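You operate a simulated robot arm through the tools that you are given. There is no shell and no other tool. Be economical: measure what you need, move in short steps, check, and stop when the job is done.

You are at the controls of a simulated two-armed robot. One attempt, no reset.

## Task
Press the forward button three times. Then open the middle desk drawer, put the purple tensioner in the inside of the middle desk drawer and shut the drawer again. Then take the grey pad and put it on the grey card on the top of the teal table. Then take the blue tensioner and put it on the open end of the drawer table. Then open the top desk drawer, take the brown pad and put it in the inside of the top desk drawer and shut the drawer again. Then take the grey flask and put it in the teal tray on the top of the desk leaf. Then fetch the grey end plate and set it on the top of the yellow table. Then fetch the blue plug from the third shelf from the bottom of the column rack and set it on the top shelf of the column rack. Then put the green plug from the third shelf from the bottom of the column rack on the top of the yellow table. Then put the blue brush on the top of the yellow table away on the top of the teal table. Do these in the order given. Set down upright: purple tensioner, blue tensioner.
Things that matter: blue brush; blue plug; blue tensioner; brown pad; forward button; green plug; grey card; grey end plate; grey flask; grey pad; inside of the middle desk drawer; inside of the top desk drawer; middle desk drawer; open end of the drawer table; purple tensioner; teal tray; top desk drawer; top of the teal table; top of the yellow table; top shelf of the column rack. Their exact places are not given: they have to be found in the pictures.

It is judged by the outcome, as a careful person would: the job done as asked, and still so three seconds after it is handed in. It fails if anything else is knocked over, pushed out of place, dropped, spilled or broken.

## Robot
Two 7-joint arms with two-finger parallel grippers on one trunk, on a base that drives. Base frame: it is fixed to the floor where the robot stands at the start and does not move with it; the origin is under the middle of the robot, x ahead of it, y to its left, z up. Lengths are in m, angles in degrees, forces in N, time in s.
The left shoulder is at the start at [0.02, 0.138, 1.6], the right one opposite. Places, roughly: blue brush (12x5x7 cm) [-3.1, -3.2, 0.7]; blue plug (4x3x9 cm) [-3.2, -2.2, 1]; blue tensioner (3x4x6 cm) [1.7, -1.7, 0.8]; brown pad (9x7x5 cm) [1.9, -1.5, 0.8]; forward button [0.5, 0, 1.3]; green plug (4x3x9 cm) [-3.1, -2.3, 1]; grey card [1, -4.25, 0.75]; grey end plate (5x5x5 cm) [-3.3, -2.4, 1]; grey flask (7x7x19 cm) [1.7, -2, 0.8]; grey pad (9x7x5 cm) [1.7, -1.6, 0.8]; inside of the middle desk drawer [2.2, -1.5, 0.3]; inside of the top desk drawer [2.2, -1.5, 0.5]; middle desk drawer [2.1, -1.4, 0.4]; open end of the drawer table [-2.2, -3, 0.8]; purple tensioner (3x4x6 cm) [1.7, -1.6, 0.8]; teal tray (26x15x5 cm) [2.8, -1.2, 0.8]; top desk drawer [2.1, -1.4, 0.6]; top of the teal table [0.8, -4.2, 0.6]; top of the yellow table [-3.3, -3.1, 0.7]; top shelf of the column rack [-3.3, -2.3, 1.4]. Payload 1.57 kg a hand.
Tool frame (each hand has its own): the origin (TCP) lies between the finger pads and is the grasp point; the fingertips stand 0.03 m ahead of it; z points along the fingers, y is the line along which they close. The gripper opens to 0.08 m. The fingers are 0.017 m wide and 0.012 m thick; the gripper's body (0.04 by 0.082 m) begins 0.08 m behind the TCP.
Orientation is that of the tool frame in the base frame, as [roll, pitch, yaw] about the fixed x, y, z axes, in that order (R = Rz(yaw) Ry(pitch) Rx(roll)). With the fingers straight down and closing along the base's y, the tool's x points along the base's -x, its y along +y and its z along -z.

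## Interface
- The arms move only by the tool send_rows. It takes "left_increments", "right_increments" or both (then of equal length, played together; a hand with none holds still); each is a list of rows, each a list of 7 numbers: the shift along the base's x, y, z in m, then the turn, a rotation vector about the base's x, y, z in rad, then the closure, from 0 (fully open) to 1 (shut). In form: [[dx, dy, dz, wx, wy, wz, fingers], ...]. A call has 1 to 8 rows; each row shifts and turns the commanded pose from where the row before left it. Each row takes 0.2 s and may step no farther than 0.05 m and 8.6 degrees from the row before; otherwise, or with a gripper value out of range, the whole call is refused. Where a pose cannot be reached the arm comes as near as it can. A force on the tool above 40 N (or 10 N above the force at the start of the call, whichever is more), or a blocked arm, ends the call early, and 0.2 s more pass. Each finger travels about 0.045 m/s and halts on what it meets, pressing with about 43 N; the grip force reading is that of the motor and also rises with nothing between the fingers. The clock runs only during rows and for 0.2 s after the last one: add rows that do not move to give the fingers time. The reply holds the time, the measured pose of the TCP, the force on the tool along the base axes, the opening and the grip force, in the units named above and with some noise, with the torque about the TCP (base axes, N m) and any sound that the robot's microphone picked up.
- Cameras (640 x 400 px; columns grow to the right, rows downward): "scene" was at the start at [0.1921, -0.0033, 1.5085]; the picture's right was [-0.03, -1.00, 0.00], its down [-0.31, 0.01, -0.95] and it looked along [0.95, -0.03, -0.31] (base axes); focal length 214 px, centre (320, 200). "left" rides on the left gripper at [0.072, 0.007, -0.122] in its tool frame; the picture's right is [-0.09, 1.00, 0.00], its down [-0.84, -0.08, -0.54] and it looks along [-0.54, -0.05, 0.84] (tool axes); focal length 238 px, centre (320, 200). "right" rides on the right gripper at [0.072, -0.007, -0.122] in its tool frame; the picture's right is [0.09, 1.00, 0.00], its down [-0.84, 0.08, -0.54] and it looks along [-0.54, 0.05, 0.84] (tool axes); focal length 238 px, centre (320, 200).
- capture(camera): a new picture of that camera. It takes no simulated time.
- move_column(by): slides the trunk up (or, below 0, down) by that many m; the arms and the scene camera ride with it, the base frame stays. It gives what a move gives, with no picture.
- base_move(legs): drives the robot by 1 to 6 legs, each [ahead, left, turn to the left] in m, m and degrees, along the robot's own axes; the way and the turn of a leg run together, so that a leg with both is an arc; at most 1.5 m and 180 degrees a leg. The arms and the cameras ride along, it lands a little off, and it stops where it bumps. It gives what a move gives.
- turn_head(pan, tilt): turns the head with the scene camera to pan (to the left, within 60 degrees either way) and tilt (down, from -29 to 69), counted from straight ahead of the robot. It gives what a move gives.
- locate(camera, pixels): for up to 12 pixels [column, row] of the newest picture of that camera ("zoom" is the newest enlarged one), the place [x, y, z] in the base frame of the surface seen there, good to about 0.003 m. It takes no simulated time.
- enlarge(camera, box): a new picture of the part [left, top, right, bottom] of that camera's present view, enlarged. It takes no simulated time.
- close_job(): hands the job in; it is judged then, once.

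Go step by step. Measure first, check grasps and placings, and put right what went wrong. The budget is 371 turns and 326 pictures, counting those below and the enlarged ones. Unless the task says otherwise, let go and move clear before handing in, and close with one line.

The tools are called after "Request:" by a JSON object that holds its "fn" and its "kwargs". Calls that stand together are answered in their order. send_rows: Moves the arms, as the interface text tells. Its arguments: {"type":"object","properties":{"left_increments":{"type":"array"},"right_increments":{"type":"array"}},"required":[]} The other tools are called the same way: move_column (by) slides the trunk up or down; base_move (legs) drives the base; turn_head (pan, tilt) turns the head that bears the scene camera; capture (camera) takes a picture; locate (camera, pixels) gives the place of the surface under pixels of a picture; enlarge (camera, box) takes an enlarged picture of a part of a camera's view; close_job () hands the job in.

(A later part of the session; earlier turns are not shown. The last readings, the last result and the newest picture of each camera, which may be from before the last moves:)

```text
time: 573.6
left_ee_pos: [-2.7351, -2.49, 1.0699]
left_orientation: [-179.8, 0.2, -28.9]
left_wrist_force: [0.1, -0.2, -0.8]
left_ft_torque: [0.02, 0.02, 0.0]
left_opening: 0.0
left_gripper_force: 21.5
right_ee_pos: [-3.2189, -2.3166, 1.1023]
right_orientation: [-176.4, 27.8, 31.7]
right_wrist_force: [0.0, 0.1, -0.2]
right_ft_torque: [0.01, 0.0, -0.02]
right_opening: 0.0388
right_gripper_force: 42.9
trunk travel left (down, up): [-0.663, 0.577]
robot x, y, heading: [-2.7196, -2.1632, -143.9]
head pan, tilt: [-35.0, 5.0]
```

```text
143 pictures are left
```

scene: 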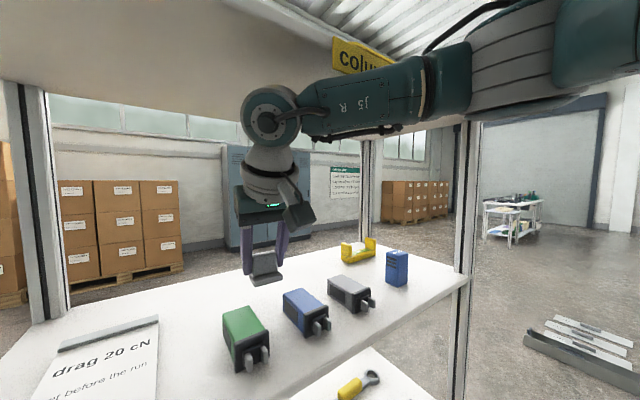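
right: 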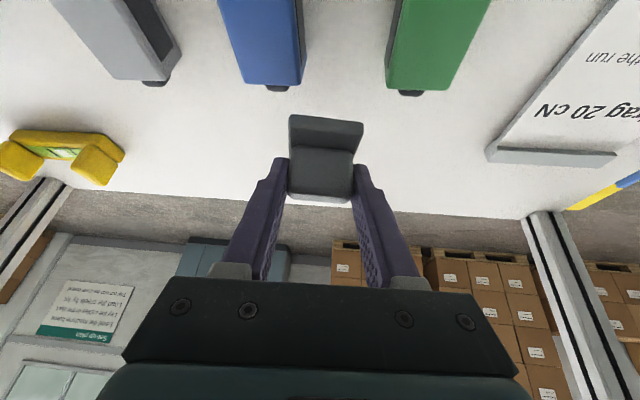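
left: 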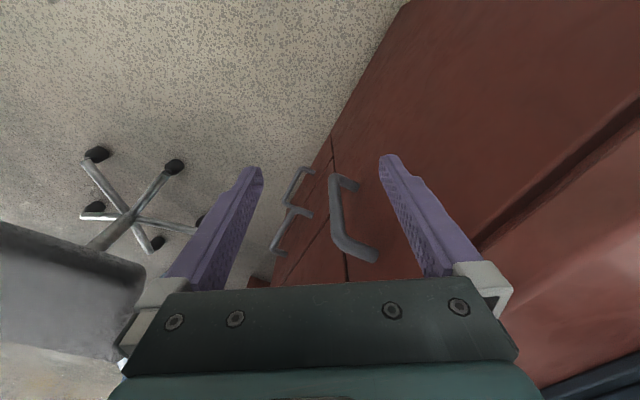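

Plate bottom is ~1 cm above the plugs, aligned with the gap between them. Back out.

Request:
{"fn": "base_move", "kwargs": {"legs": [[0, 0.014, 0], [-0.2, 0, 0]]}}

Request:
{"fn": "capture", "kwargs": {"camera": "right"}}

Request:
{"fn": "turn_head", "kwargs": {"pan": -10, "tilt": 20}}

Request:
{"fn": "capture", "kwargs": {"camera": "scene"}}

```text
time: 575.5
left_ee_pos: [-2.5644, -2.3844, 1.069]
left_orientation: [-179.8, 0.3, -28.8]
left_wrist_force: [-0.3, 0.2, -0.3]
left_ft_torque: [0.0, -0.02, -0.02]
left_opening: 0.0
left_gripper_force: 21.6
right_ee_pos: [-3.0501, -2.2107, 1.1032]
right_orientation: [-176.8, 28.0, 31.3]
right_wrist_force: [0.0, -0.8, 0.0]
right_ft_torque: [0.0, -0.03, 0.01]
right_opening: 0.0389
right_gripper_force: 43.1
trunk travel left (down, up): [-0.663, 0.577]
robot x, y, heading: [-2.5474, -2.0564, -144.0]
head pan, tilt: [-35.0, 5.0]
```

```text
142 pictures are left
```

right: 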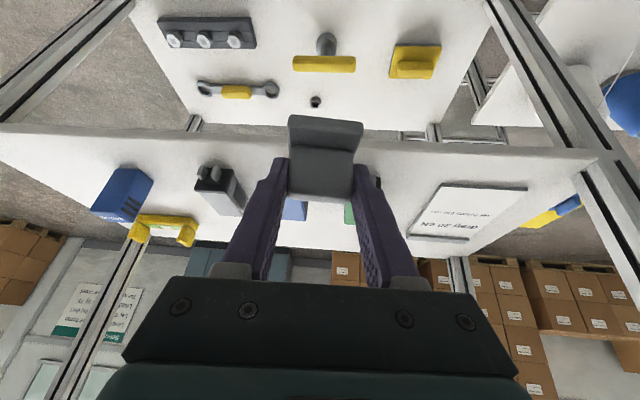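

```text
time: 576.4
left_ee_pos: [-2.5646, -2.3836, 1.0689]
left_orientation: [-179.8, 0.2, -28.8]
left_wrist_force: [0.1, 0.1, 0.2]
left_ft_torque: [-0.02, -0.01, -0.03]
left_opening: 0.0001
left_gripper_force: 21.4
right_ee_pos: [-3.049, -2.2099, 1.1015]
right_orientation: [-176.7, 27.9, 31.3]
right_wrist_force: [0.6, 1.2, -0.2]
right_ft_torque: [0.02, -0.02, -0.04]
right_opening: 0.0391
right_gripper_force: 43.0
trunk travel left (down, up): [-0.663, 0.577]
robot x, y, heading: [-2.5514, -2.0557, -143.9]
head pan, tilt: [-10.0, 20.0]
```

```text
141 pictures are left
```

scene: 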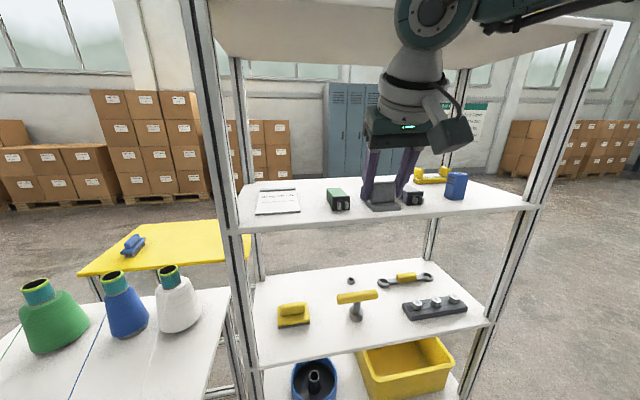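

The plate is out. Measure the yellow table and the surrounding floor for an approach.

Request:
{"fn": "locate", "kwargs": {"camera": "scene", "pixels": [[82, 272], [150, 224], [225, 222], [244, 258], [133, 245], [160, 260], [60, 225], [200, 215], [290, 215], [210, 390], [20, 345], [240, 295]]}}

Request:
{"fn": "turn_head", "kwargs": {"pan": 25, "tilt": 20}}

Request:
{"fn": "capture", "kwargs": {"camera": "scene"}}

```text
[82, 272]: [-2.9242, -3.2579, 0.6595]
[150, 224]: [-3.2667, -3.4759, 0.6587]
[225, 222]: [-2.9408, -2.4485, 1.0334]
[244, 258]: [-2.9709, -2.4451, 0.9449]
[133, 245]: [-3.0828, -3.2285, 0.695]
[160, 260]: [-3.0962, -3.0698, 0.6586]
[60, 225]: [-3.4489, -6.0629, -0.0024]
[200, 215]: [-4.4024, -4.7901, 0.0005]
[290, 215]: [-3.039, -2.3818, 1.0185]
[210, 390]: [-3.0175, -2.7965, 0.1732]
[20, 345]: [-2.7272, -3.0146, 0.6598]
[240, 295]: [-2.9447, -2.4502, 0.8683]
```

```text
time: 577.4
left_ee_pos: [-2.5641, -2.3842, 1.0708]
left_orientation: [180.0, 0.2, -28.8]
left_wrist_force: [-0.1, 1.0, 0.6]
left_ft_torque: [0.0, 0.01, 0.01]
left_opening: 0.0
left_gripper_force: 21.3
right_ee_pos: [-3.0503, -2.2094, 1.1013]
right_orientation: [-176.7, 27.8, 31.3]
right_wrist_force: [-0.3, -0.4, 0.5]
right_ft_torque: [0.01, 0.0, -0.02]
right_opening: 0.0389
right_gripper_force: 43.2
trunk travel left (down, up): [-0.663, 0.577]
robot x, y, heading: [-2.5529, -2.0527, -144.2]
head pan, tilt: [25.0, 20.0]
```

```text
140 pictures are left
```

scene: 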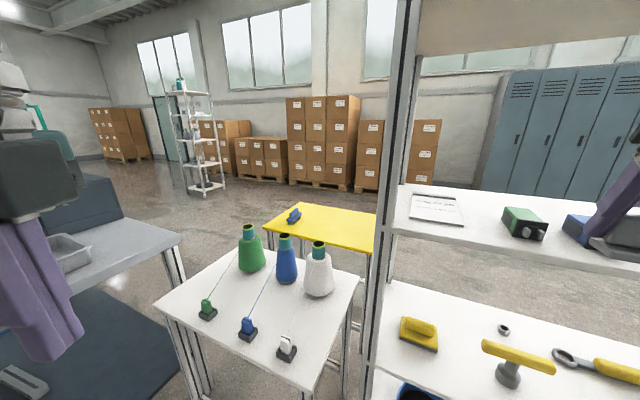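

The yellow table is best reached from behind the rack. Look right to check the path around the rack's right side.

Request:
{"fn": "base_move", "kwargs": {"legs": [[-0.15, 0, 0]]}}

Request:
{"fn": "turn_head", "kwargs": {"pan": -45, "tilt": 30}}

Request:
{"fn": "capture", "kwargs": {"camera": "scene"}}

Request:
{"fn": "locate", "kwargs": {"camera": "scene", "pixels": [[400, 300], [450, 250], [300, 250], [350, 200], [500, 300], [250, 200], [550, 330], [200, 250]]}}

```text
time: 578.8
left_ee_pos: [-2.4476, -2.2984, 1.0696]
left_orientation: [-179.9, 0.2, -29.0]
left_wrist_force: [-0.5, -0.9, 0.0]
left_ft_torque: [0.0, -0.03, -0.02]
left_opening: 0.0
left_gripper_force: 21.5
right_ee_pos: [-2.9326, -2.1238, 1.1033]
right_orientation: [-176.7, 27.9, 31.2]
right_wrist_force: [-0.5, -0.8, 0.3]
right_ft_torque: [0.03, -0.03, 0.01]
right_opening: 0.0391
right_gripper_force: 42.7
trunk travel left (down, up): [-0.663, 0.577]
robot x, y, heading: [-2.4331, -1.9755, -143.9]
head pan, tilt: [25.0, 20.0]
```

```text
time: 580.2
left_ee_pos: [-2.4472, -2.2973, 1.0699]
left_orientation: [-180.0, 0.3, -28.9]
left_wrist_force: [-0.2, -0.2, -1.1]
left_ft_torque: [0.03, -0.01, 0.01]
left_opening: 0.0
left_gripper_force: 21.1
right_ee_pos: [-2.9318, -2.1216, 1.1027]
right_orientation: [-176.7, 27.8, 31.2]
right_wrist_force: [0.3, 0.6, -1.3]
right_ft_torque: [-0.03, 0.02, 0.02]
right_opening: 0.039
right_gripper_force: 42.6
trunk travel left (down, up): [-0.663, 0.577]
robot x, y, heading: [-2.4292, -1.97, -144.3]
head pan, tilt: [-45.0, 30.0]
```

```text
139 pictures are left
```

scene: 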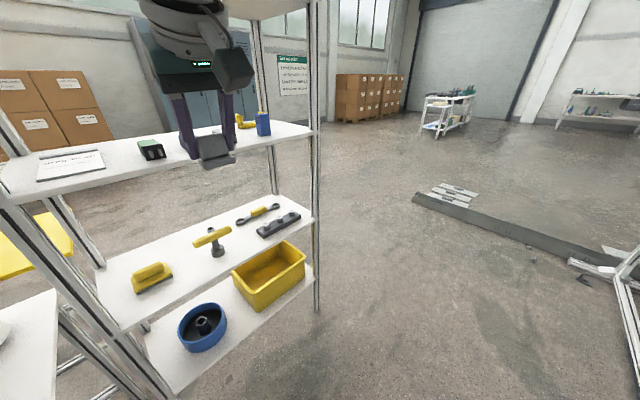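

```text
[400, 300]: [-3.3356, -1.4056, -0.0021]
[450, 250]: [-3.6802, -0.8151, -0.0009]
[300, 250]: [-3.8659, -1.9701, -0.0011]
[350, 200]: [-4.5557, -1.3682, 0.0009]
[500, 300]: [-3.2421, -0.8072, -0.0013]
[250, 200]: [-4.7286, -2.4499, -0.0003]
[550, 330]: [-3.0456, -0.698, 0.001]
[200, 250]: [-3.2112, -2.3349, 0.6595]
```

Path is clear. Drive around the rack's right side to behind the yellow table and turn to face it.

Request:
{"fn": "base_move", "kwargs": {"legs": [[0, -1.03, 0], [1.5, 0, 0], [0.42, 0, 0], [0, 1.25, 0], [0, 0, 180]]}}

Request:
{"fn": "turn_head", "kwargs": {"pan": -10, "tilt": 40}}

Request:
{"fn": "capture", "kwargs": {"camera": "scene"}}

```text
time: 588.8
left_ee_pos: [-3.525, -1.8145, 1.0671]
left_orientation: [-179.4, -0.6, -27.4]
left_wrist_force: [-0.2, 0.0, 0.1]
left_ft_torque: [0.02, -0.01, 0.01]
left_opening: 0.0
left_gripper_force: 21.8
right_ee_pos: [-4.0173, -1.6457, 1.0972]
right_orientation: [-176.4, 27.1, 32.4]
right_wrist_force: [-0.6, 0.6, -0.6]
right_ft_torque: [-0.03, 0.0, -0.03]
right_opening: 0.0387
right_gripper_force: 42.9
trunk travel left (down, up): [-0.663, 0.577]
robot x, y, heading: [-3.5256, -1.4884, -142.6]
head pan, tilt: [-45.0, 30.0]
stopped in leg 2: the robot was blocked; the commanded pose is now the measured one
```

```text
time: 589.8
left_ee_pos: [-3.5253, -1.8138, 1.0666]
left_orientation: [-179.3, -0.6, -27.6]
left_wrist_force: [0.7, -0.6, 0.0]
left_ft_torque: [0.01, -0.01, -0.01]
left_opening: 0.0002
left_gripper_force: 21.6
right_ee_pos: [-4.0148, -1.6447, 1.0952]
right_orientation: [-176.4, 26.9, 32.2]
right_wrist_force: [0.3, 0.5, 0.5]
right_ft_torque: [-0.02, 0.02, -0.01]
right_opening: 0.0388
right_gripper_force: 42.9
trunk travel left (down, up): [-0.663, 0.577]
robot x, y, heading: [-3.5251, -1.4917, -142.9]
head pan, tilt: [-10.0, 40.0]
```

```text
138 pictures are left
```

scene: 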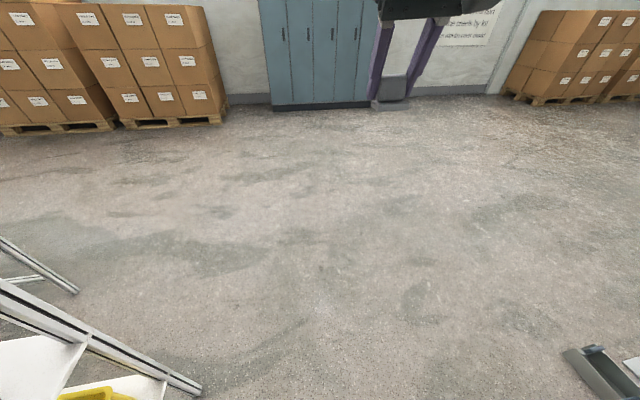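

Blocked: my left elbow met the rack post. Back off, shift right 0.3 m, then continue.

Request:
{"fn": "base_move", "kwargs": {"legs": [[-0.12, 0, 0], [0, -0.28, 0], [1.4, 0, 0]]}}

Request:
{"fn": "turn_head", "kwargs": {"pan": 55, "tilt": 25}}

Request:
{"fn": "capture", "kwargs": {"camera": "scene"}}

```text
time: 599.2
left_ee_pos: [-4.7198, -2.3672, 1.0701]
left_orientation: [180.0, -0.5, -27.3]
left_wrist_force: [0.4, 0.3, 0.2]
left_ft_torque: [-0.08, -0.01, 0.02]
left_opening: 0.0
left_gripper_force: 22.0
right_ee_pos: [-5.2135, -2.2003, 1.1025]
right_orientation: [-176.7, 27.8, 32.6]
right_wrist_force: [0.7, -0.6, 0.2]
right_ft_torque: [-0.02, 0.02, -0.01]
right_opening: 0.0389
right_gripper_force: 43.2
trunk travel left (down, up): [-0.663, 0.577]
robot x, y, heading: [-4.7146, -2.0402, -142.5]
head pan, tilt: [-10.0, 40.0]
```

```text
time: 600.5
left_ee_pos: [-4.7201, -2.367, 1.0716]
left_orientation: [179.8, -0.5, -27.2]
left_wrist_force: [0.1, -0.4, -0.2]
left_ft_torque: [-0.01, 0.01, -0.01]
left_opening: 0.0
left_gripper_force: 21.2
right_ee_pos: [-5.2132, -2.2011, 1.1015]
right_orientation: [-176.7, 27.8, 32.6]
right_wrist_force: [0.6, -0.5, -0.2]
right_ft_torque: [-0.03, 0.01, -0.01]
right_opening: 0.0391
right_gripper_force: 43.5
trunk travel left (down, up): [-0.663, 0.577]
robot x, y, heading: [-4.7166, -2.0359, -142.7]
head pan, tilt: [55.0, 25.0]
```

```text
137 pictures are left
```

scene: 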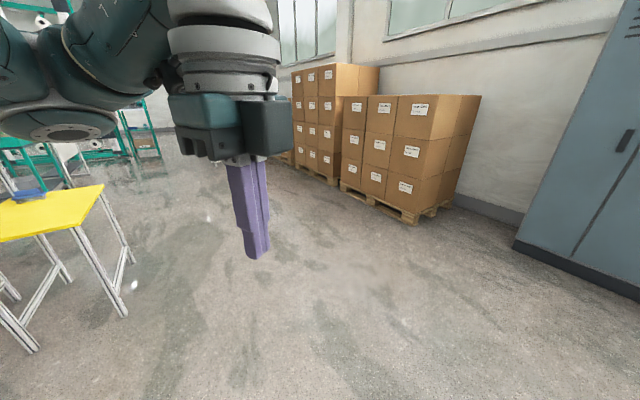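

Request:
{"fn": "locate", "kwargs": {"camera": "scene", "pixels": [[410, 222], [345, 185], [300, 155], [125, 310], [100, 190], [515, 240], [250, 340]]}}

```text
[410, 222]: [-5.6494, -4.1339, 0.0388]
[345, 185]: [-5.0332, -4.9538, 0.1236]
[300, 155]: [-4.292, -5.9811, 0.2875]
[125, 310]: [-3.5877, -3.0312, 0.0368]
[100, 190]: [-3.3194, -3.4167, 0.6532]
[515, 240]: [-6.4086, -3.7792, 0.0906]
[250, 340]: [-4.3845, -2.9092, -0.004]
```

Request:
{"fn": "base_move", "kwargs": {"legs": [[0, 0, 178.5], [0.05, -1.5, 0]]}}

Request:
{"fn": "turn_head", "kwargs": {"pan": -10, "tilt": 40}}

Request:
{"fn": "capture", "kwargs": {"camera": "scene"}}

```text
refused: leg 2 is longer than a leg can be; nothing moved
```

```text
time: 601.9
left_ee_pos: [-4.7216, -2.3672, 1.0701]
left_orientation: [179.8, -0.4, -27.1]
left_wrist_force: [0.1, 0.4, -1.0]
left_ft_torque: [0.0, -0.03, -0.01]
left_opening: 0.0002
left_gripper_force: 21.1
right_ee_pos: [-5.2138, -2.2007, 1.1021]
right_orientation: [-176.8, 27.8, 32.6]
right_wrist_force: [0.7, -0.5, -0.2]
right_ft_torque: [0.01, 0.0, -0.01]
right_opening: 0.0389
right_gripper_force: 42.9
trunk travel left (down, up): [-0.663, 0.577]
robot x, y, heading: [-4.7174, -2.0384, -142.8]
head pan, tilt: [-10.0, 40.0]
```

```text
136 pictures are left
```

scene: 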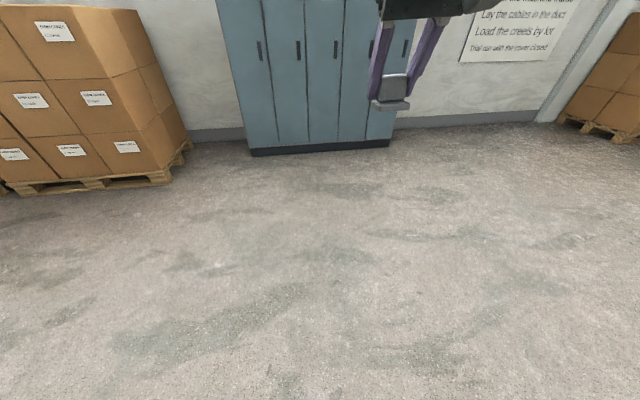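

Request:
{"fn": "base_move", "kwargs": {"legs": [[0, 0, 178.5], [0, -1.0, 0], [0, -0.45, 0]]}}

Request:
{"fn": "capture", "kwargs": {"camera": "scene"}}

```text
time: 616.9
left_ee_pos: [-3.789, -2.8326, 1.0705]
left_orientation: [179.7, -0.5, 154.3]
left_wrist_force: [0.0, 0.5, -0.2]
left_ft_torque: [-0.04, 0.0, 0.01]
left_opening: 0.0
left_gripper_force: 21.0
right_ee_pos: [-3.2927, -2.9882, 1.102]
right_orientation: [-176.7, 27.9, -145.9]
right_wrist_force: [-0.1, -0.2, -0.2]
right_ft_torque: [-0.02, -0.01, 0.01]
right_opening: 0.0387
right_gripper_force: 43.2
trunk travel left (down, up): [-0.663, 0.577]
robot x, y, heading: [-3.7853, -3.1666, 38.3]
head pan, tilt: [-10.0, 40.0]
```

```text
135 pictures are left
```

scene: 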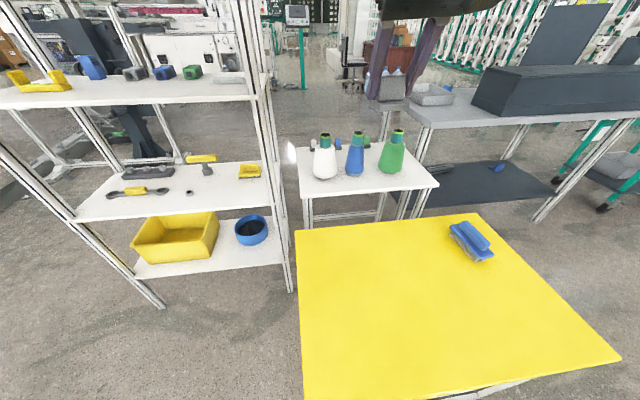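

Request:
{"fn": "locate", "kwargs": {"camera": "scene", "pixels": [[400, 290], [370, 270], [430, 300], [310, 235], [470, 218], [610, 355], [310, 395], [472, 240], [450, 310]]}}

Request:
{"fn": "capture", "kwargs": {"camera": "right"}}

```text
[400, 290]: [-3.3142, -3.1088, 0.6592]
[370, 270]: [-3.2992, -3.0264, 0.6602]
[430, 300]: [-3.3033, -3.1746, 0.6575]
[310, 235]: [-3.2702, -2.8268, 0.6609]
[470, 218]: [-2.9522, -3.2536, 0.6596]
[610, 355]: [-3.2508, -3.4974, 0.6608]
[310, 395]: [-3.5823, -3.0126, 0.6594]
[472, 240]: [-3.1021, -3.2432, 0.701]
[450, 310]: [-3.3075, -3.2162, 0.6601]
```

```text
134 pictures are left
```

right: 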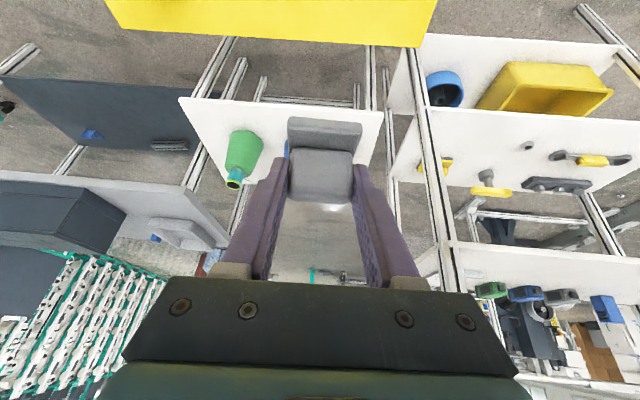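

Yellow table is in front of me. Level the plate, move over the spot (-3.32,-3.02), and lower.

Request:
{"fn": "send_rows", "kwargs": {"right_increments": [[-0.014, -0.016, 0, 0.05, -0.0745, 0, 1], [-0.013, -0.016, 0, 0, 0, 0, 1]]}}

Request:
{"fn": "move_column", "kwargs": {"by": -0.33}}

Request:
{"fn": "capture", "kwargs": {"camera": "scene"}}

Request:
{"fn": "capture", "kwargs": {"camera": "right"}}

```text
time: 617.5
left_ee_pos: [-3.7891, -2.833, 1.071]
left_orientation: [179.8, -0.4, 154.3]
left_wrist_force: [0.1, -0.6, 0.5]
left_ft_torque: [0.01, -0.01, -0.01]
left_opening: 0.0001
left_gripper_force: 21.2
right_ee_pos: [-3.319, -3.0181, 1.102]
right_orientation: [-176.7, 33.0, -145.9]
right_wrist_force: [-0.1, -0.1, 0.2]
right_ft_torque: [-0.02, 0.01, 0.01]
right_opening: 0.0388
right_gripper_force: 43.1
trunk travel left (down, up): [-0.663, 0.577]
robot x, y, heading: [-3.7825, -3.1637, 38.8]
head pan, tilt: [-10.0, 40.0]
```

```text
time: 620.8
left_ee_pos: [-3.7904, -2.8337, 0.7405]
left_orientation: [179.8, -0.5, 154.3]
left_wrist_force: [0.3, -0.6, 0.2]
left_ft_torque: [0.03, 0.0, 0.01]
left_opening: 0.0
left_gripper_force: 21.5
right_ee_pos: [-3.3179, -3.0184, 0.7718]
right_orientation: [-176.7, 33.1, -146.0]
right_wrist_force: [0.5, 0.2, 0.3]
right_ft_torque: [0.0, -0.02, 0.04]
right_opening: 0.0387
right_gripper_force: 43.4
trunk travel left (down, up): [-0.333, 0.907]
robot x, y, heading: [-3.7858, -3.1642, 38.8]
head pan, tilt: [-10.0, 40.0]
```

```text
133 pictures are left
```

scene: 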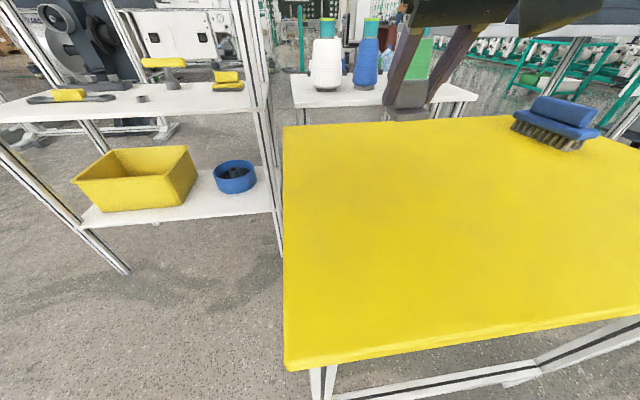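

```text
132 pictures are left
```

right: 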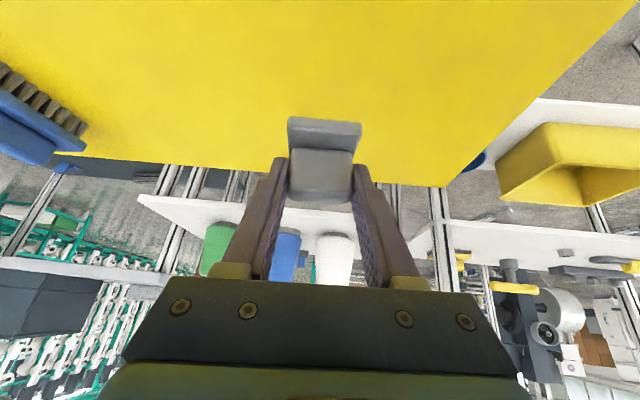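

Request:
{"fn": "move_column", "kwargs": {"by": -0.06}}

Request:
{"fn": "send_rows", "kwargs": {"right_increments": [[0, 0, -0.004, 0, 0, 0, 1], [0, 0, -0.004, 0, 0, 0, 1]]}}

Request:
{"fn": "capture", "kwargs": {"camera": "right"}}

```text
time: 621.8
left_ee_pos: [-3.7907, -2.8342, 0.6811]
left_orientation: [179.8, -0.4, 154.3]
left_wrist_force: [0.7, -0.4, -0.8]
left_ft_torque: [0.0, 0.0, 0.0]
left_opening: 0.0003
left_gripper_force: 21.2
right_ee_pos: [-3.3196, -3.0187, 0.711]
right_orientation: [-176.6, 33.1, -145.9]
right_wrist_force: [0.1, 0.2, -0.3]
right_ft_torque: [0.0, -0.01, 0.01]
right_opening: 0.0387
right_gripper_force: 42.9
trunk travel left (down, up): [-0.273, 0.967]
robot x, y, heading: [-3.7861, -3.166, 38.9]
head pan, tilt: [-10.0, 40.0]
```

```text
time: 622.4
left_ee_pos: [-3.7906, -2.8334, 0.6795]
left_orientation: [179.9, -0.5, 154.3]
left_wrist_force: [-0.5, -0.2, -0.1]
left_ft_torque: [-0.01, 0.0, 0.0]
left_opening: 0.0001
left_gripper_force: 21.4
right_ee_pos: [-3.3193, -3.0185, 0.7051]
right_orientation: [-176.7, 32.9, -145.8]
right_wrist_force: [-0.5, -0.5, 0.2]
right_ft_torque: [0.06, 0.01, 0.02]
right_opening: 0.0391
right_gripper_force: 43.3
trunk travel left (down, up): [-0.273, 0.967]
robot x, y, heading: [-3.7866, -3.1614, 39.0]
head pan, tilt: [-10.0, 40.0]
```

```text
131 pictures are left
```

right: 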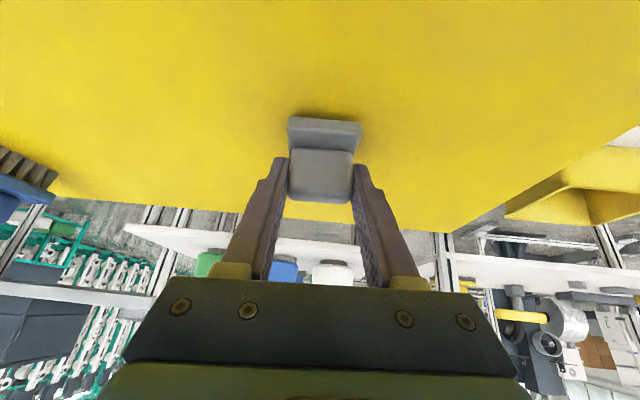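

Request:
{"fn": "send_rows", "kwargs": {"right_increments": [[0, 0, -0.003, 0, 0, 0, 1], [0, 0, -0.002, 0, 0, 0, 1], [0, 0, -0.002, 0, 0, 0, 1]]}}

```text
time: 623.1
left_ee_pos: [-3.788, -2.8339, 0.6803]
left_orientation: [179.8, -0.4, 154.3]
left_wrist_force: [0.0, -0.4, -0.2]
left_ft_torque: [0.0, -0.05, 0.02]
left_opening: 0.0
left_gripper_force: 21.5
right_ee_pos: [-3.3173, -3.0183, 0.7006]
right_orientation: [-176.9, 33.4, -145.9]
right_wrist_force: [-5.6, -4.5, 21.7]
right_ft_torque: [0.49, 0.01, 0.13]
right_opening: 0.039
right_gripper_force: 43.0
trunk travel left (down, up): [-0.273, 0.967]
robot x, y, heading: [-3.7835, -3.1642, 39.0]
head pan, tilt: [-10.0, 40.0]
```

Contact. Release slowly and withdraw up along the tool axis.

Request:
{"fn": "send_rows", "kwargs": {"right_increments": [[0, 0, 0.001, 0, 0, 0, 0.7], [0, 0, 0, 0, 0, 0, 0.3], [0, 0, 0, 0, 0, 0, 0], [0, 0, 0, 0, 0, 0, 0], [-0.01, -0.008, 0.03, 0, 0, 0, 0], [-0.01, -0.008, 0.04, 0, 0, 0, 0]]}}

Request:
{"fn": "capture", "kwargs": {"camera": "right"}}

```text
time: 624.5
left_ee_pos: [-3.7886, -2.8336, 0.6815]
left_orientation: [179.8, -0.4, 154.4]
left_wrist_force: [0.0, -1.1, -0.6]
left_ft_torque: [0.06, -0.04, 0.0]
left_opening: 0.0002
left_gripper_force: 21.7
right_ee_pos: [-3.3386, -3.0371, 0.7703]
right_orientation: [-176.7, 33.0, -145.9]
right_wrist_force: [0.1, -0.6, 1.3]
right_ft_torque: [0.05, 0.03, 0.01]
right_opening: 0.0799
right_gripper_force: 0.1
trunk travel left (down, up): [-0.273, 0.967]
robot x, y, heading: [-3.7835, -3.164, 38.8]
head pan, tilt: [-10.0, 40.0]
```

```text
130 pictures are left
```

right: 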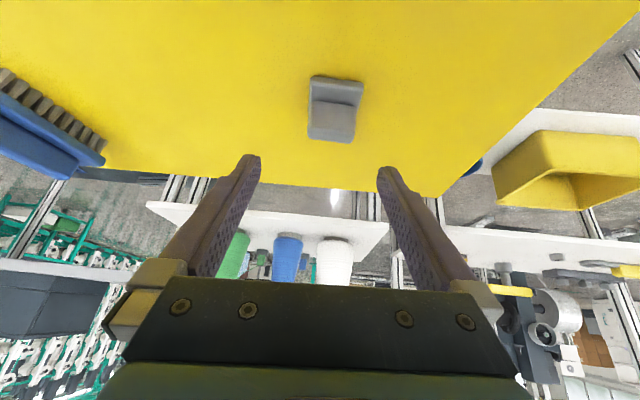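

The end plate stands on the yellow table. Now return to the rack front for the blue plug.

Request:
{"fn": "move_column", "kwargs": {"by": 0.38}}

Request:
{"fn": "base_move", "kwargs": {"legs": [[-0.1, 0, 0], [0, 1.0, 0], [0, 0.5, 0], [0, 0, 178], [-1.0, 0, 0], [-0.95, 0, 0]]}}

```text
time: 628.2
left_ee_pos: [-3.7894, -2.8332, 1.0613]
left_orientation: [179.8, -0.5, 154.3]
left_wrist_force: [0.7, 0.4, 0.0]
left_ft_torque: [0.0, -0.01, -0.01]
left_opening: 0.0
left_gripper_force: 22.0
right_ee_pos: [-3.3387, -3.0359, 1.1507]
right_orientation: [-176.8, 32.9, -145.9]
right_wrist_force: [-0.5, -0.5, -0.7]
right_ft_torque: [0.0, -0.01, 0.0]
right_opening: 0.0803
right_gripper_force: 0.0
trunk travel left (down, up): [-0.653, 0.587]
robot x, y, heading: [-3.7874, -3.1619, 38.9]
head pan, tilt: [-10.0, 40.0]
```

```text
time: 653.4
left_ee_pos: [-3.2587, -1.188, 1.0599]
left_orientation: [179.8, -0.5, -25.0]
left_wrist_force: [0.6, 1.3, -0.2]
left_ft_torque: [-0.01, 0.04, 0.03]
left_opening: 0.0
left_gripper_force: 21.1
right_ee_pos: [-3.7136, -0.9913, 1.1502]
right_orientation: [-176.6, 33.0, 34.8]
right_wrist_force: [-0.8, 0.3, 0.6]
right_ft_torque: [0.05, 0.0, 0.0]
right_opening: 0.0802
right_gripper_force: 0.1
trunk travel left (down, up): [-0.653, 0.587]
robot x, y, heading: [-3.2642, -0.861, -140.5]
head pan, tilt: [-10.0, 40.0]
```

Request:
{"fn": "base_move", "kwargs": {"legs": [[0, 0, -3.9], [0.03, 1.325, 0]]}}

Request:
{"fn": "move_column", "kwargs": {"by": 0.2}}

Request:
{"fn": "turn_head", "kwargs": {"pan": 0, "tilt": 25}}

Request:
{"fn": "capture", "kwargs": {"camera": "scene"}}

```text
time: 660.6
left_ee_pos: [-2.5222, -2.3169, 1.0598]
left_orientation: [179.8, -0.5, -29.4]
left_wrist_force: [0.4, -0.4, 0.1]
left_ft_torque: [-0.01, 0.03, 0.01]
left_opening: 0.0
left_gripper_force: 21.0
right_ee_pos: [-2.9588, -2.0824, 1.1488]
right_orientation: [-176.7, 33.1, 30.3]
right_wrist_force: [-0.5, -0.2, -0.2]
right_ft_torque: [0.04, 0.03, 0.03]
right_opening: 0.0804
right_gripper_force: 0.1
trunk travel left (down, up): [-0.653, 0.587]
robot x, y, heading: [-2.5052, -1.9857, -145.0]
head pan, tilt: [-10.0, 40.0]
```

```text
time: 662.8
left_ee_pos: [-2.5229, -2.316, 1.2606]
left_orientation: [179.7, -0.3, -29.5]
left_wrist_force: [0.1, 0.0, 0.1]
left_ft_torque: [0.02, -0.03, 0.01]
left_opening: 0.0
left_gripper_force: 20.7
right_ee_pos: [-2.9587, -2.083, 1.3504]
right_orientation: [-176.7, 32.9, 30.3]
right_wrist_force: [-0.6, -0.3, 0.6]
right_ft_torque: [0.0, -0.01, 0.04]
right_opening: 0.0798
right_gripper_force: 0.0
trunk travel left (down, up): [-0.853, 0.387]
robot x, y, heading: [-2.5042, -1.9841, -145.0]
head pan, tilt: [-10.0, 40.0]
```

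```text
time: 663.6
left_ee_pos: [-2.5231, -2.3153, 1.2595]
left_orientation: [179.8, -0.4, -29.5]
left_wrist_force: [0.0, 1.1, -0.5]
left_ft_torque: [0.0, -0.01, -0.02]
left_opening: 0.0
left_gripper_force: 21.1
right_ee_pos: [-2.9571, -2.0834, 1.3494]
right_orientation: [-176.8, 33.0, 30.3]
right_wrist_force: [0.6, 1.2, -0.5]
right_ft_torque: [0.0, 0.02, -0.01]
right_opening: 0.0799
right_gripper_force: 0.0
trunk travel left (down, up): [-0.853, 0.387]
robot x, y, heading: [-2.5051, -1.9858, -145.1]
head pan, tilt: [0.0, 25.0]
```

```text
129 pictures are left
```

scene: 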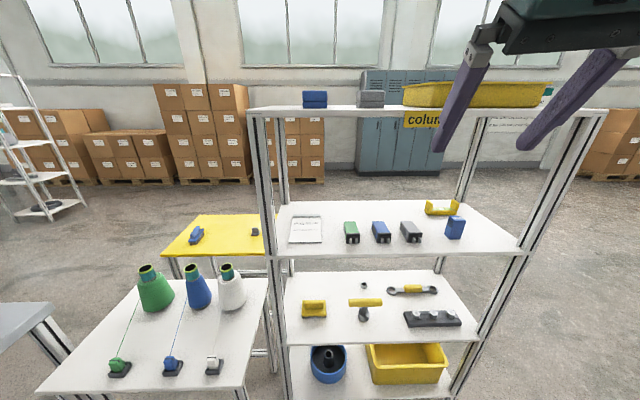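

Rack and plate look fine. Raise the trunk to inspect the top shelf for a free spot.

Request:
{"fn": "move_column", "kwargs": {"by": 0.35}}

Request:
{"fn": "turn_head", "kwargs": {"pan": 0, "tilt": 30}}

Request:
{"fn": "capture", "kwargs": {"camera": "scene"}}

```text
time: 667.0
left_ee_pos: [-2.5231, -2.3145, 1.6103]
left_orientation: [179.8, -0.4, -29.5]
left_wrist_force: [-1.1, -0.3, 0.9]
left_ft_torque: [-0.01, 0.0, -0.01]
left_opening: 0.0001
left_gripper_force: 21.2
right_ee_pos: [-2.9584, -2.0834, 1.6998]
right_orientation: [-176.8, 33.0, 30.3]
right_wrist_force: [0.8, 0.7, 0.0]
right_ft_torque: [0.01, 0.01, 0.02]
right_opening: 0.08
right_gripper_force: 0.1
trunk travel left (down, up): [-1.203, 0.037]
robot x, y, heading: [-2.5052, -1.9863, -144.9]
head pan, tilt: [0.0, 25.0]
```

```text
time: 667.7
left_ee_pos: [-2.5224, -2.3153, 1.6103]
left_orientation: [179.9, -0.4, -29.5]
left_wrist_force: [-0.4, -0.6, -0.1]
left_ft_torque: [-0.01, 0.0, 0.0]
left_opening: 0.0
left_gripper_force: 21.1
right_ee_pos: [-2.9587, -2.0845, 1.6998]
right_orientation: [-176.7, 33.1, 30.4]
right_wrist_force: [0.1, 0.2, 0.1]
right_ft_torque: [0.0, -0.01, 0.03]
right_opening: 0.0803
right_gripper_force: 0.1
trunk travel left (down, up): [-1.203, 0.037]
robot x, y, heading: [-2.5034, -1.9872, -145.2]
head pan, tilt: [0.0, 30.0]
```

```text
128 pictures are left
```

scene: 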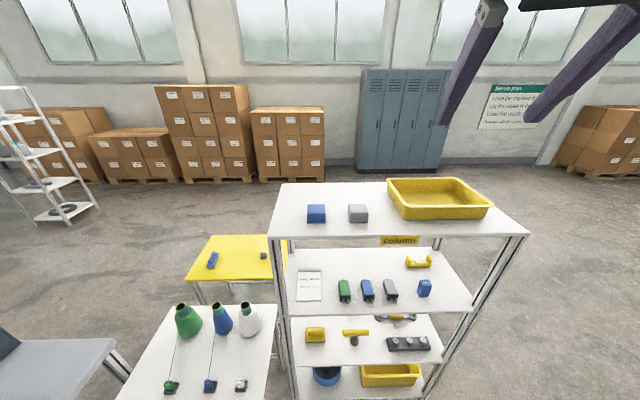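

Request:
{"fn": "locate", "kwargs": {"camera": "scene", "pixels": [[277, 234], [527, 230], [316, 220], [358, 219], [392, 190], [408, 217], [488, 215], [370, 228], [380, 210], [445, 225], [366, 285], [343, 285]]}}

Request:
{"fn": "enlarge", "kwargs": {"camera": "scene", "box": [270, 170, 530, 310]}}

```text
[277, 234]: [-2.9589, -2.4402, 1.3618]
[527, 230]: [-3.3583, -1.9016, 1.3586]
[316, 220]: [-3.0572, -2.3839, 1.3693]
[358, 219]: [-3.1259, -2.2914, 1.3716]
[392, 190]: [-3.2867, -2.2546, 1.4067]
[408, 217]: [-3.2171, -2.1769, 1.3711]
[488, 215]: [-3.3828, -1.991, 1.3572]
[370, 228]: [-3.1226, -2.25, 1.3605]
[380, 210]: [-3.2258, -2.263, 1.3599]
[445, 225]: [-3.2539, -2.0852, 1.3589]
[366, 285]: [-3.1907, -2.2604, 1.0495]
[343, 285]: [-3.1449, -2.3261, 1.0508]
```

```text
2.46 times, centred on (400, 240) of scene
```

zoom: 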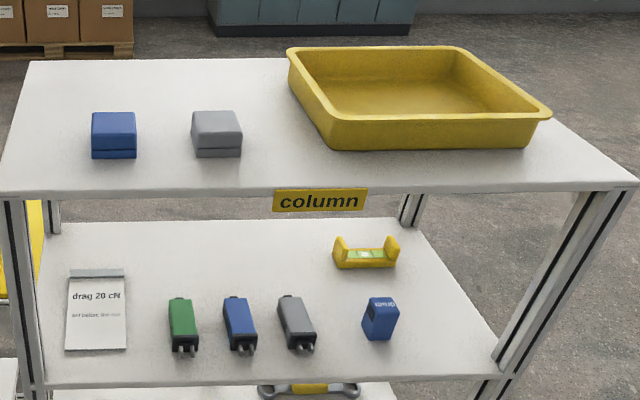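

The gap between the grey block and the yellow tray (along ≈0.30, depth 0.03–0.12) is free on the top shelf. Now lower and orient the hand for the blue plug.

Request:
{"fn": "move_column", "kwargs": {"by": -0.4}}

Request:
{"fn": "send_rows", "kwargs": {"right_increments": [[0, 0, 0, -0.102, 0.08, 0.031, 0], [0, 0, 0, 0, 0, 0.0925, 0]]}}

Request:
{"fn": "move_column", "kwargs": {"by": -0.1}}

Request:
{"fn": "capture", "kwargs": {"camera": "right"}}

```text
time: 671.5
left_ee_pos: [-2.5216, -2.315, 1.2109]
left_orientation: [179.8, -0.4, -29.5]
left_wrist_force: [-0.3, 0.2, -0.5]
left_ft_torque: [0.02, -0.01, 0.0]
left_opening: 0.0
left_gripper_force: 21.4
right_ee_pos: [-2.9589, -2.0838, 1.2992]
right_orientation: [-176.7, 32.9, 30.4]
right_wrist_force: [0.0, 0.1, 0.5]
right_ft_torque: [0.0, 0.03, 0.01]
right_opening: 0.0799
right_gripper_force: 0.1
trunk travel left (down, up): [-0.803, 0.437]
robot x, y, heading: [-2.5049, -1.9856, -144.8]
head pan, tilt: [0.0, 30.0]
```

```text
time: 672.1
left_ee_pos: [-2.5227, -2.3163, 1.2108]
left_orientation: [179.8, -0.5, -29.5]
left_wrist_force: [0.2, -0.4, -0.2]
left_ft_torque: [-0.01, 0.03, -0.02]
left_opening: 0.0
left_gripper_force: 22.0
right_ee_pos: [-2.9583, -2.0829, 1.2992]
right_orientation: [179.9, 39.9, 35.5]
right_wrist_force: [-0.1, -0.9, 0.4]
right_ft_torque: [-0.01, 0.02, 0.04]
right_opening: 0.0801
right_gripper_force: 0.0
trunk travel left (down, up): [-0.803, 0.437]
robot x, y, heading: [-2.5074, -1.9857, -144.9]
head pan, tilt: [0.0, 30.0]
```

```text
time: 673.4
left_ee_pos: [-2.5226, -2.3152, 1.1109]
left_orientation: [179.8, -0.4, -29.5]
left_wrist_force: [0.0, -0.2, 0.6]
left_ft_torque: [-0.01, 0.02, -0.01]
left_opening: 0.0
left_gripper_force: 21.3
right_ee_pos: [-2.9597, -2.083, 1.1985]
right_orientation: [179.9, 40.0, 35.4]
right_wrist_force: [0.7, 0.7, 0.0]
right_ft_torque: [0.0, 0.01, 0.01]
right_opening: 0.0801
right_gripper_force: 0.0
trunk travel left (down, up): [-0.703, 0.537]
robot x, y, heading: [-2.5073, -1.9864, -145.1]
head pan, tilt: [0.0, 30.0]
```

```text
126 pictures are left
```

right: 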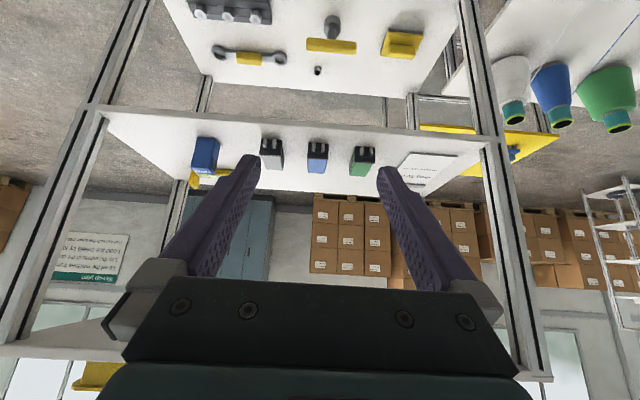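

Request:
{"fn": "send_rows", "kwargs": {"right_increments": [[-0.0325, -0.0233, 0, 0, 0, 0, 0.2], [-0.0325, -0.0233, 0, 0, 0, 0, 0.2]]}}

Request:
{"fn": "move_column", "kwargs": {"by": -0.1}}

Request:
{"fn": "base_move", "kwargs": {"legs": [[0.15, 0.005, 0]]}}

Request:
{"fn": "capture", "kwargs": {"camera": "right"}}

```text
time: 674.0
left_ee_pos: [-2.5237, -2.315, 1.1105]
left_orientation: [179.8, -0.3, -29.4]
left_wrist_force: [-1.5, -0.9, 0.0]
left_ft_torque: [0.01, -0.03, -0.02]
left_opening: 0.0
left_gripper_force: 21.9
right_ee_pos: [-3.0247, -2.1289, 1.199]
right_orientation: [179.9, 39.8, 35.4]
right_wrist_force: [-0.7, -0.5, -1.1]
right_ft_torque: [0.02, -0.02, 0.03]
right_opening: 0.0638
right_gripper_force: 0.1
trunk travel left (down, up): [-0.703, 0.537]
robot x, y, heading: [-2.5038, -1.988, -144.9]
head pan, tilt: [0.0, 30.0]
```

```text
time: 675.4
left_ee_pos: [-2.5225, -2.3146, 1.011]
left_orientation: [179.7, -0.5, -29.5]
left_wrist_force: [-0.5, -0.3, -0.5]
left_ft_torque: [0.0, 0.01, 0.01]
left_opening: 0.0
left_gripper_force: 21.3
right_ee_pos: [-3.0234, -2.1277, 1.0991]
right_orientation: [179.9, 39.9, 35.3]
right_wrist_force: [-0.5, -0.2, -0.1]
right_ft_torque: [0.01, 0.01, -0.01]
right_opening: 0.0641
right_gripper_force: 0.1
trunk travel left (down, up): [-0.603, 0.637]
robot x, y, heading: [-2.5027, -1.987, -144.9]
head pan, tilt: [0.0, 30.0]
```

```text
time: 676.7
left_ee_pos: [-2.6358, -2.4032, 1.0104]
left_orientation: [179.7, -0.5, -29.4]
left_wrist_force: [0.1, 0.3, 0.3]
left_ft_torque: [0.02, -0.01, -0.03]
left_opening: 0.0001
left_gripper_force: 21.3
right_ee_pos: [-3.1376, -2.2179, 1.0997]
right_orientation: [179.9, 39.8, 35.7]
right_wrist_force: [-0.3, 0.2, -0.5]
right_ft_torque: [-0.04, 0.02, 0.01]
right_opening: 0.0638
right_gripper_force: 0.1
trunk travel left (down, up): [-0.603, 0.637]
robot x, y, heading: [-2.6193, -2.0732, -144.6]
head pan, tilt: [0.0, 30.0]
```

```text
125 pictures are left
```

right: 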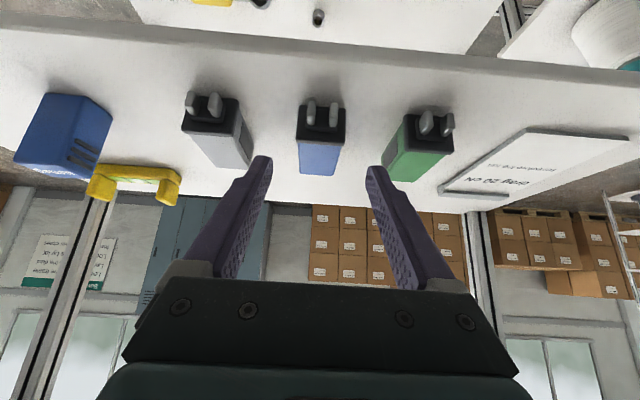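

Request:
{"fn": "locate", "kwargs": {"camera": "right", "pixels": [[318, 160], [300, 160], [338, 160], [318, 145], [318, 172], [310, 118], [250, 150], [385, 160]]}}

```text
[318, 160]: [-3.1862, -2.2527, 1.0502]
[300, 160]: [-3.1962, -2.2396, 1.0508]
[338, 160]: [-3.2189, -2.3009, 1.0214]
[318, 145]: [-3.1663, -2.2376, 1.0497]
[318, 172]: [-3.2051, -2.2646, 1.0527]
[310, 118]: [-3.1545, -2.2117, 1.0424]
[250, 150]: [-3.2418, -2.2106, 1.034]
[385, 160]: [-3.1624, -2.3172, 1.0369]
```

Aligned with the blue plug. Move ahead 5 cm and lower 4.5 cm.

Request:
{"fn": "base_move", "kwargs": {"legs": [[0.052, 0, 0]]}}

Request:
{"fn": "move_column", "kwargs": {"by": -0.03}}

Request:
{"fn": "capture", "kwargs": {"camera": "right"}}

```text
time: 677.6
left_ee_pos: [-2.6785, -2.4331, 1.0097]
left_orientation: [179.8, -0.4, -29.5]
left_wrist_force: [-0.5, 0.4, 0.1]
left_ft_torque: [0.0, -0.02, 0.0]
left_opening: 0.0001
left_gripper_force: 20.9
right_ee_pos: [-3.1809, -2.2461, 1.0983]
right_orientation: [179.8, 39.9, 35.4]
right_wrist_force: [-0.5, 0.2, -0.6]
right_ft_torque: [-0.02, 0.01, -0.04]
right_opening: 0.0642
right_gripper_force: 0.1
trunk travel left (down, up): [-0.603, 0.637]
robot x, y, heading: [-2.6622, -2.0988, -144.6]
head pan, tilt: [0.0, 30.0]
```

```text
time: 678.4
left_ee_pos: [-2.6782, -2.4318, 0.9809]
left_orientation: [179.8, -0.4, -29.4]
left_wrist_force: [-0.1, 0.2, -0.3]
left_ft_torque: [-0.01, 0.0, -0.01]
left_opening: 0.0
left_gripper_force: 21.5
right_ee_pos: [-3.1792, -2.246, 1.069]
right_orientation: [179.9, 39.9, 35.5]
right_wrist_force: [0.4, -0.1, -1.0]
right_ft_torque: [0.05, -0.01, 0.02]
right_opening: 0.0637
right_gripper_force: 0.0
trunk travel left (down, up): [-0.573, 0.667]
robot x, y, heading: [-2.6599, -2.1032, -144.9]
head pan, tilt: [0.0, 30.0]
```

```text
124 pictures are left
```

right: 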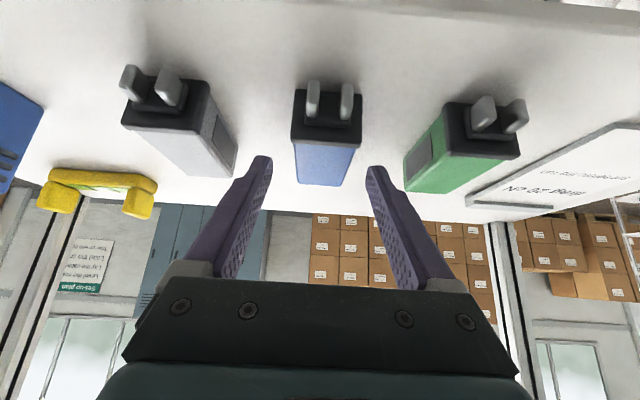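

Request:
{"fn": "move_column", "kwargs": {"by": -0.015}}

Request:
{"fn": "send_rows", "kwargs": {"right_increments": [[0, 0, 0, 0, 0, 0, 0.5], [0, 0, 0, 0, 0, 0, 0.8], [0, 0, 0, 0, 0, 0, 1], [0, 0, 0, 0, 0, 0, 1]]}}

Request:
{"fn": "move_column", "kwargs": {"by": 0.05}}

Request:
{"fn": "capture", "kwargs": {"camera": "right"}}

```text
time: 679.0
left_ee_pos: [-2.6795, -2.4313, 0.9653]
left_orientation: [179.7, -0.5, -29.4]
left_wrist_force: [0.1, -0.1, 0.3]
left_ft_torque: [-0.01, 0.02, 0.03]
left_opening: 0.0
left_gripper_force: 21.8
right_ee_pos: [-3.1791, -2.2461, 1.0525]
right_orientation: [179.9, 39.9, 35.4]
right_wrist_force: [0.4, 0.0, -0.2]
right_ft_torque: [0.0, 0.02, 0.0]
right_opening: 0.0642
right_gripper_force: 0.0
trunk travel left (down, up): [-0.558, 0.682]
robot x, y, heading: [-2.6628, -2.1033, -145.0]
head pan, tilt: [0.0, 30.0]
```

```text
time: 680.0
left_ee_pos: [-2.6793, -2.4314, 0.9655]
left_orientation: [179.8, -0.4, -29.4]
left_wrist_force: [0.2, -0.5, -0.2]
left_ft_torque: [0.0, 0.01, 0.02]
left_opening: 0.0002
left_gripper_force: 21.5
right_ee_pos: [-3.1801, -2.2462, 1.0531]
right_orientation: [179.9, 39.9, 35.5]
right_wrist_force: [0.0, 0.2, 0.3]
right_ft_torque: [0.02, -0.02, -0.02]
right_opening: 0.0351
right_gripper_force: 33.3
trunk travel left (down, up): [-0.558, 0.682]
robot x, y, heading: [-2.6596, -2.1039, -144.8]
head pan, tilt: [0.0, 30.0]
```

```text
time: 680.9
left_ee_pos: [-2.6781, -2.4323, 1.0162]
left_orientation: [179.9, -0.6, -29.4]
left_wrist_force: [-0.1, 0.1, 0.0]
left_ft_torque: [0.01, 0.0, 0.02]
left_opening: 0.0
left_gripper_force: 21.6
right_ee_pos: [-3.1798, -2.2459, 1.1037]
right_orientation: [179.9, 39.8, 35.5]
right_wrist_force: [-0.1, 0.6, -0.9]
right_ft_torque: [-0.01, -0.03, -0.02]
right_opening: 0.0351
right_gripper_force: 42.3
trunk travel left (down, up): [-0.608, 0.632]
robot x, y, heading: [-2.6608, -2.1053, -144.9]
head pan, tilt: [0.0, 30.0]
```

```text
123 pictures are left
```

right: 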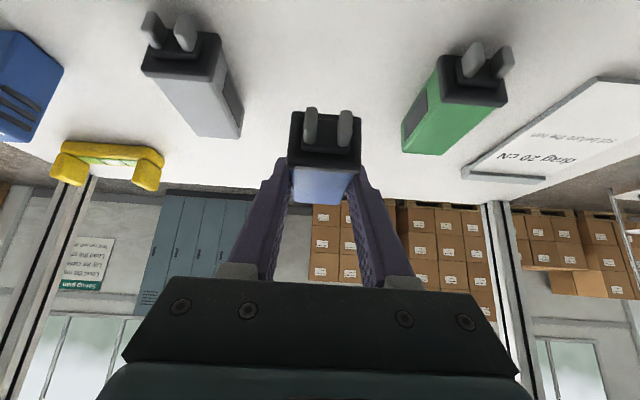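

Blue plug held. Back out 20 cm, raise to top-shelf height.

Request:
{"fn": "base_move", "kwargs": {"legs": [[-0.22, 0, 0]]}}

Request:
{"fn": "move_column", "kwargs": {"by": 0.36}}

Request:
{"fn": "base_move", "kwargs": {"legs": [[0.14, -0.008, 0]]}}

Request:
{"fn": "capture", "kwargs": {"camera": "right"}}

Request:
{"fn": "capture", "kwargs": {"camera": "scene"}}

```text
time: 682.6
left_ee_pos: [-2.4995, -2.3063, 1.0163]
left_orientation: [179.9, -0.4, -29.4]
left_wrist_force: [-1.0, 0.2, -0.3]
left_ft_torque: [0.01, -0.02, -0.02]
left_opening: 0.0
left_gripper_force: 21.6
right_ee_pos: [-3.0007, -2.1194, 1.1044]
right_orientation: [179.8, 39.8, 35.5]
right_wrist_force: [0.6, 0.2, -1.3]
right_ft_torque: [0.0, 0.03, 0.02]
right_opening: 0.0351
right_gripper_force: 42.4
trunk travel left (down, up): [-0.608, 0.632]
robot x, y, heading: [-2.4842, -1.9773, -144.9]
head pan, tilt: [0.0, 30.0]
```

```text
time: 686.1
left_ee_pos: [-2.4992, -2.3056, 1.3753]
left_orientation: [179.8, -0.4, -29.4]
left_wrist_force: [-0.3, 0.1, 0.2]
left_ft_torque: [0.02, 0.02, 0.02]
left_opening: 0.0
left_gripper_force: 21.4
right_ee_pos: [-3.0013, -2.1194, 1.4637]
right_orientation: [179.9, 39.9, 35.5]
right_wrist_force: [0.0, 0.0, -1.3]
right_ft_torque: [0.02, -0.03, 0.0]
right_opening: 0.0353
right_gripper_force: 41.9
trunk travel left (down, up): [-0.968, 0.272]
robot x, y, heading: [-2.4847, -1.9723, -144.9]
head pan, tilt: [0.0, 30.0]
```

```text
time: 687.4
left_ee_pos: [-2.6128, -2.3767, 1.3761]
left_orientation: [179.8, -0.5, -29.2]
left_wrist_force: [0.3, 0.4, -0.2]
left_ft_torque: [-0.01, -0.01, 0.01]
left_opening: 0.0
left_gripper_force: 21.4
right_ee_pos: [-3.1151, -2.1929, 1.4638]
right_orientation: [180.0, 39.8, 35.6]
right_wrist_force: [0.4, -0.1, -1.2]
right_ft_torque: [0.03, 0.01, -0.02]
right_opening: 0.035
right_gripper_force: 42.2
trunk travel left (down, up): [-0.968, 0.272]
robot x, y, heading: [-2.5981, -2.0482, -144.6]
head pan, tilt: [0.0, 30.0]
```

```text
122 pictures are left
```

right: 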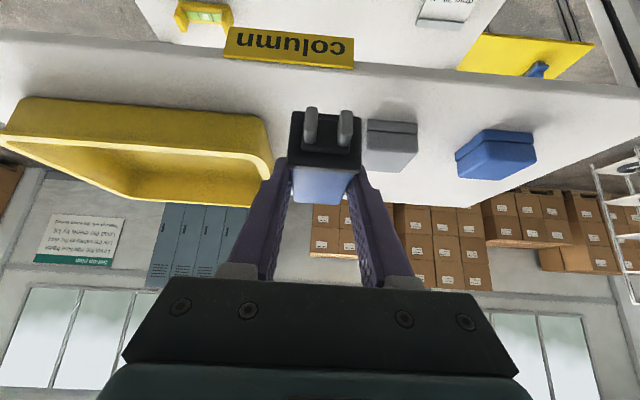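

```text
121 pictures are left
```

scene: 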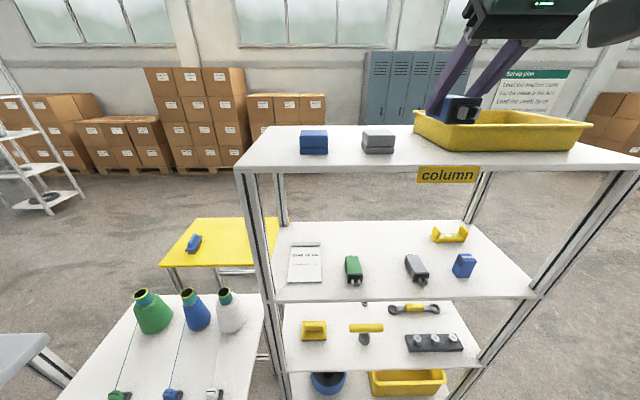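

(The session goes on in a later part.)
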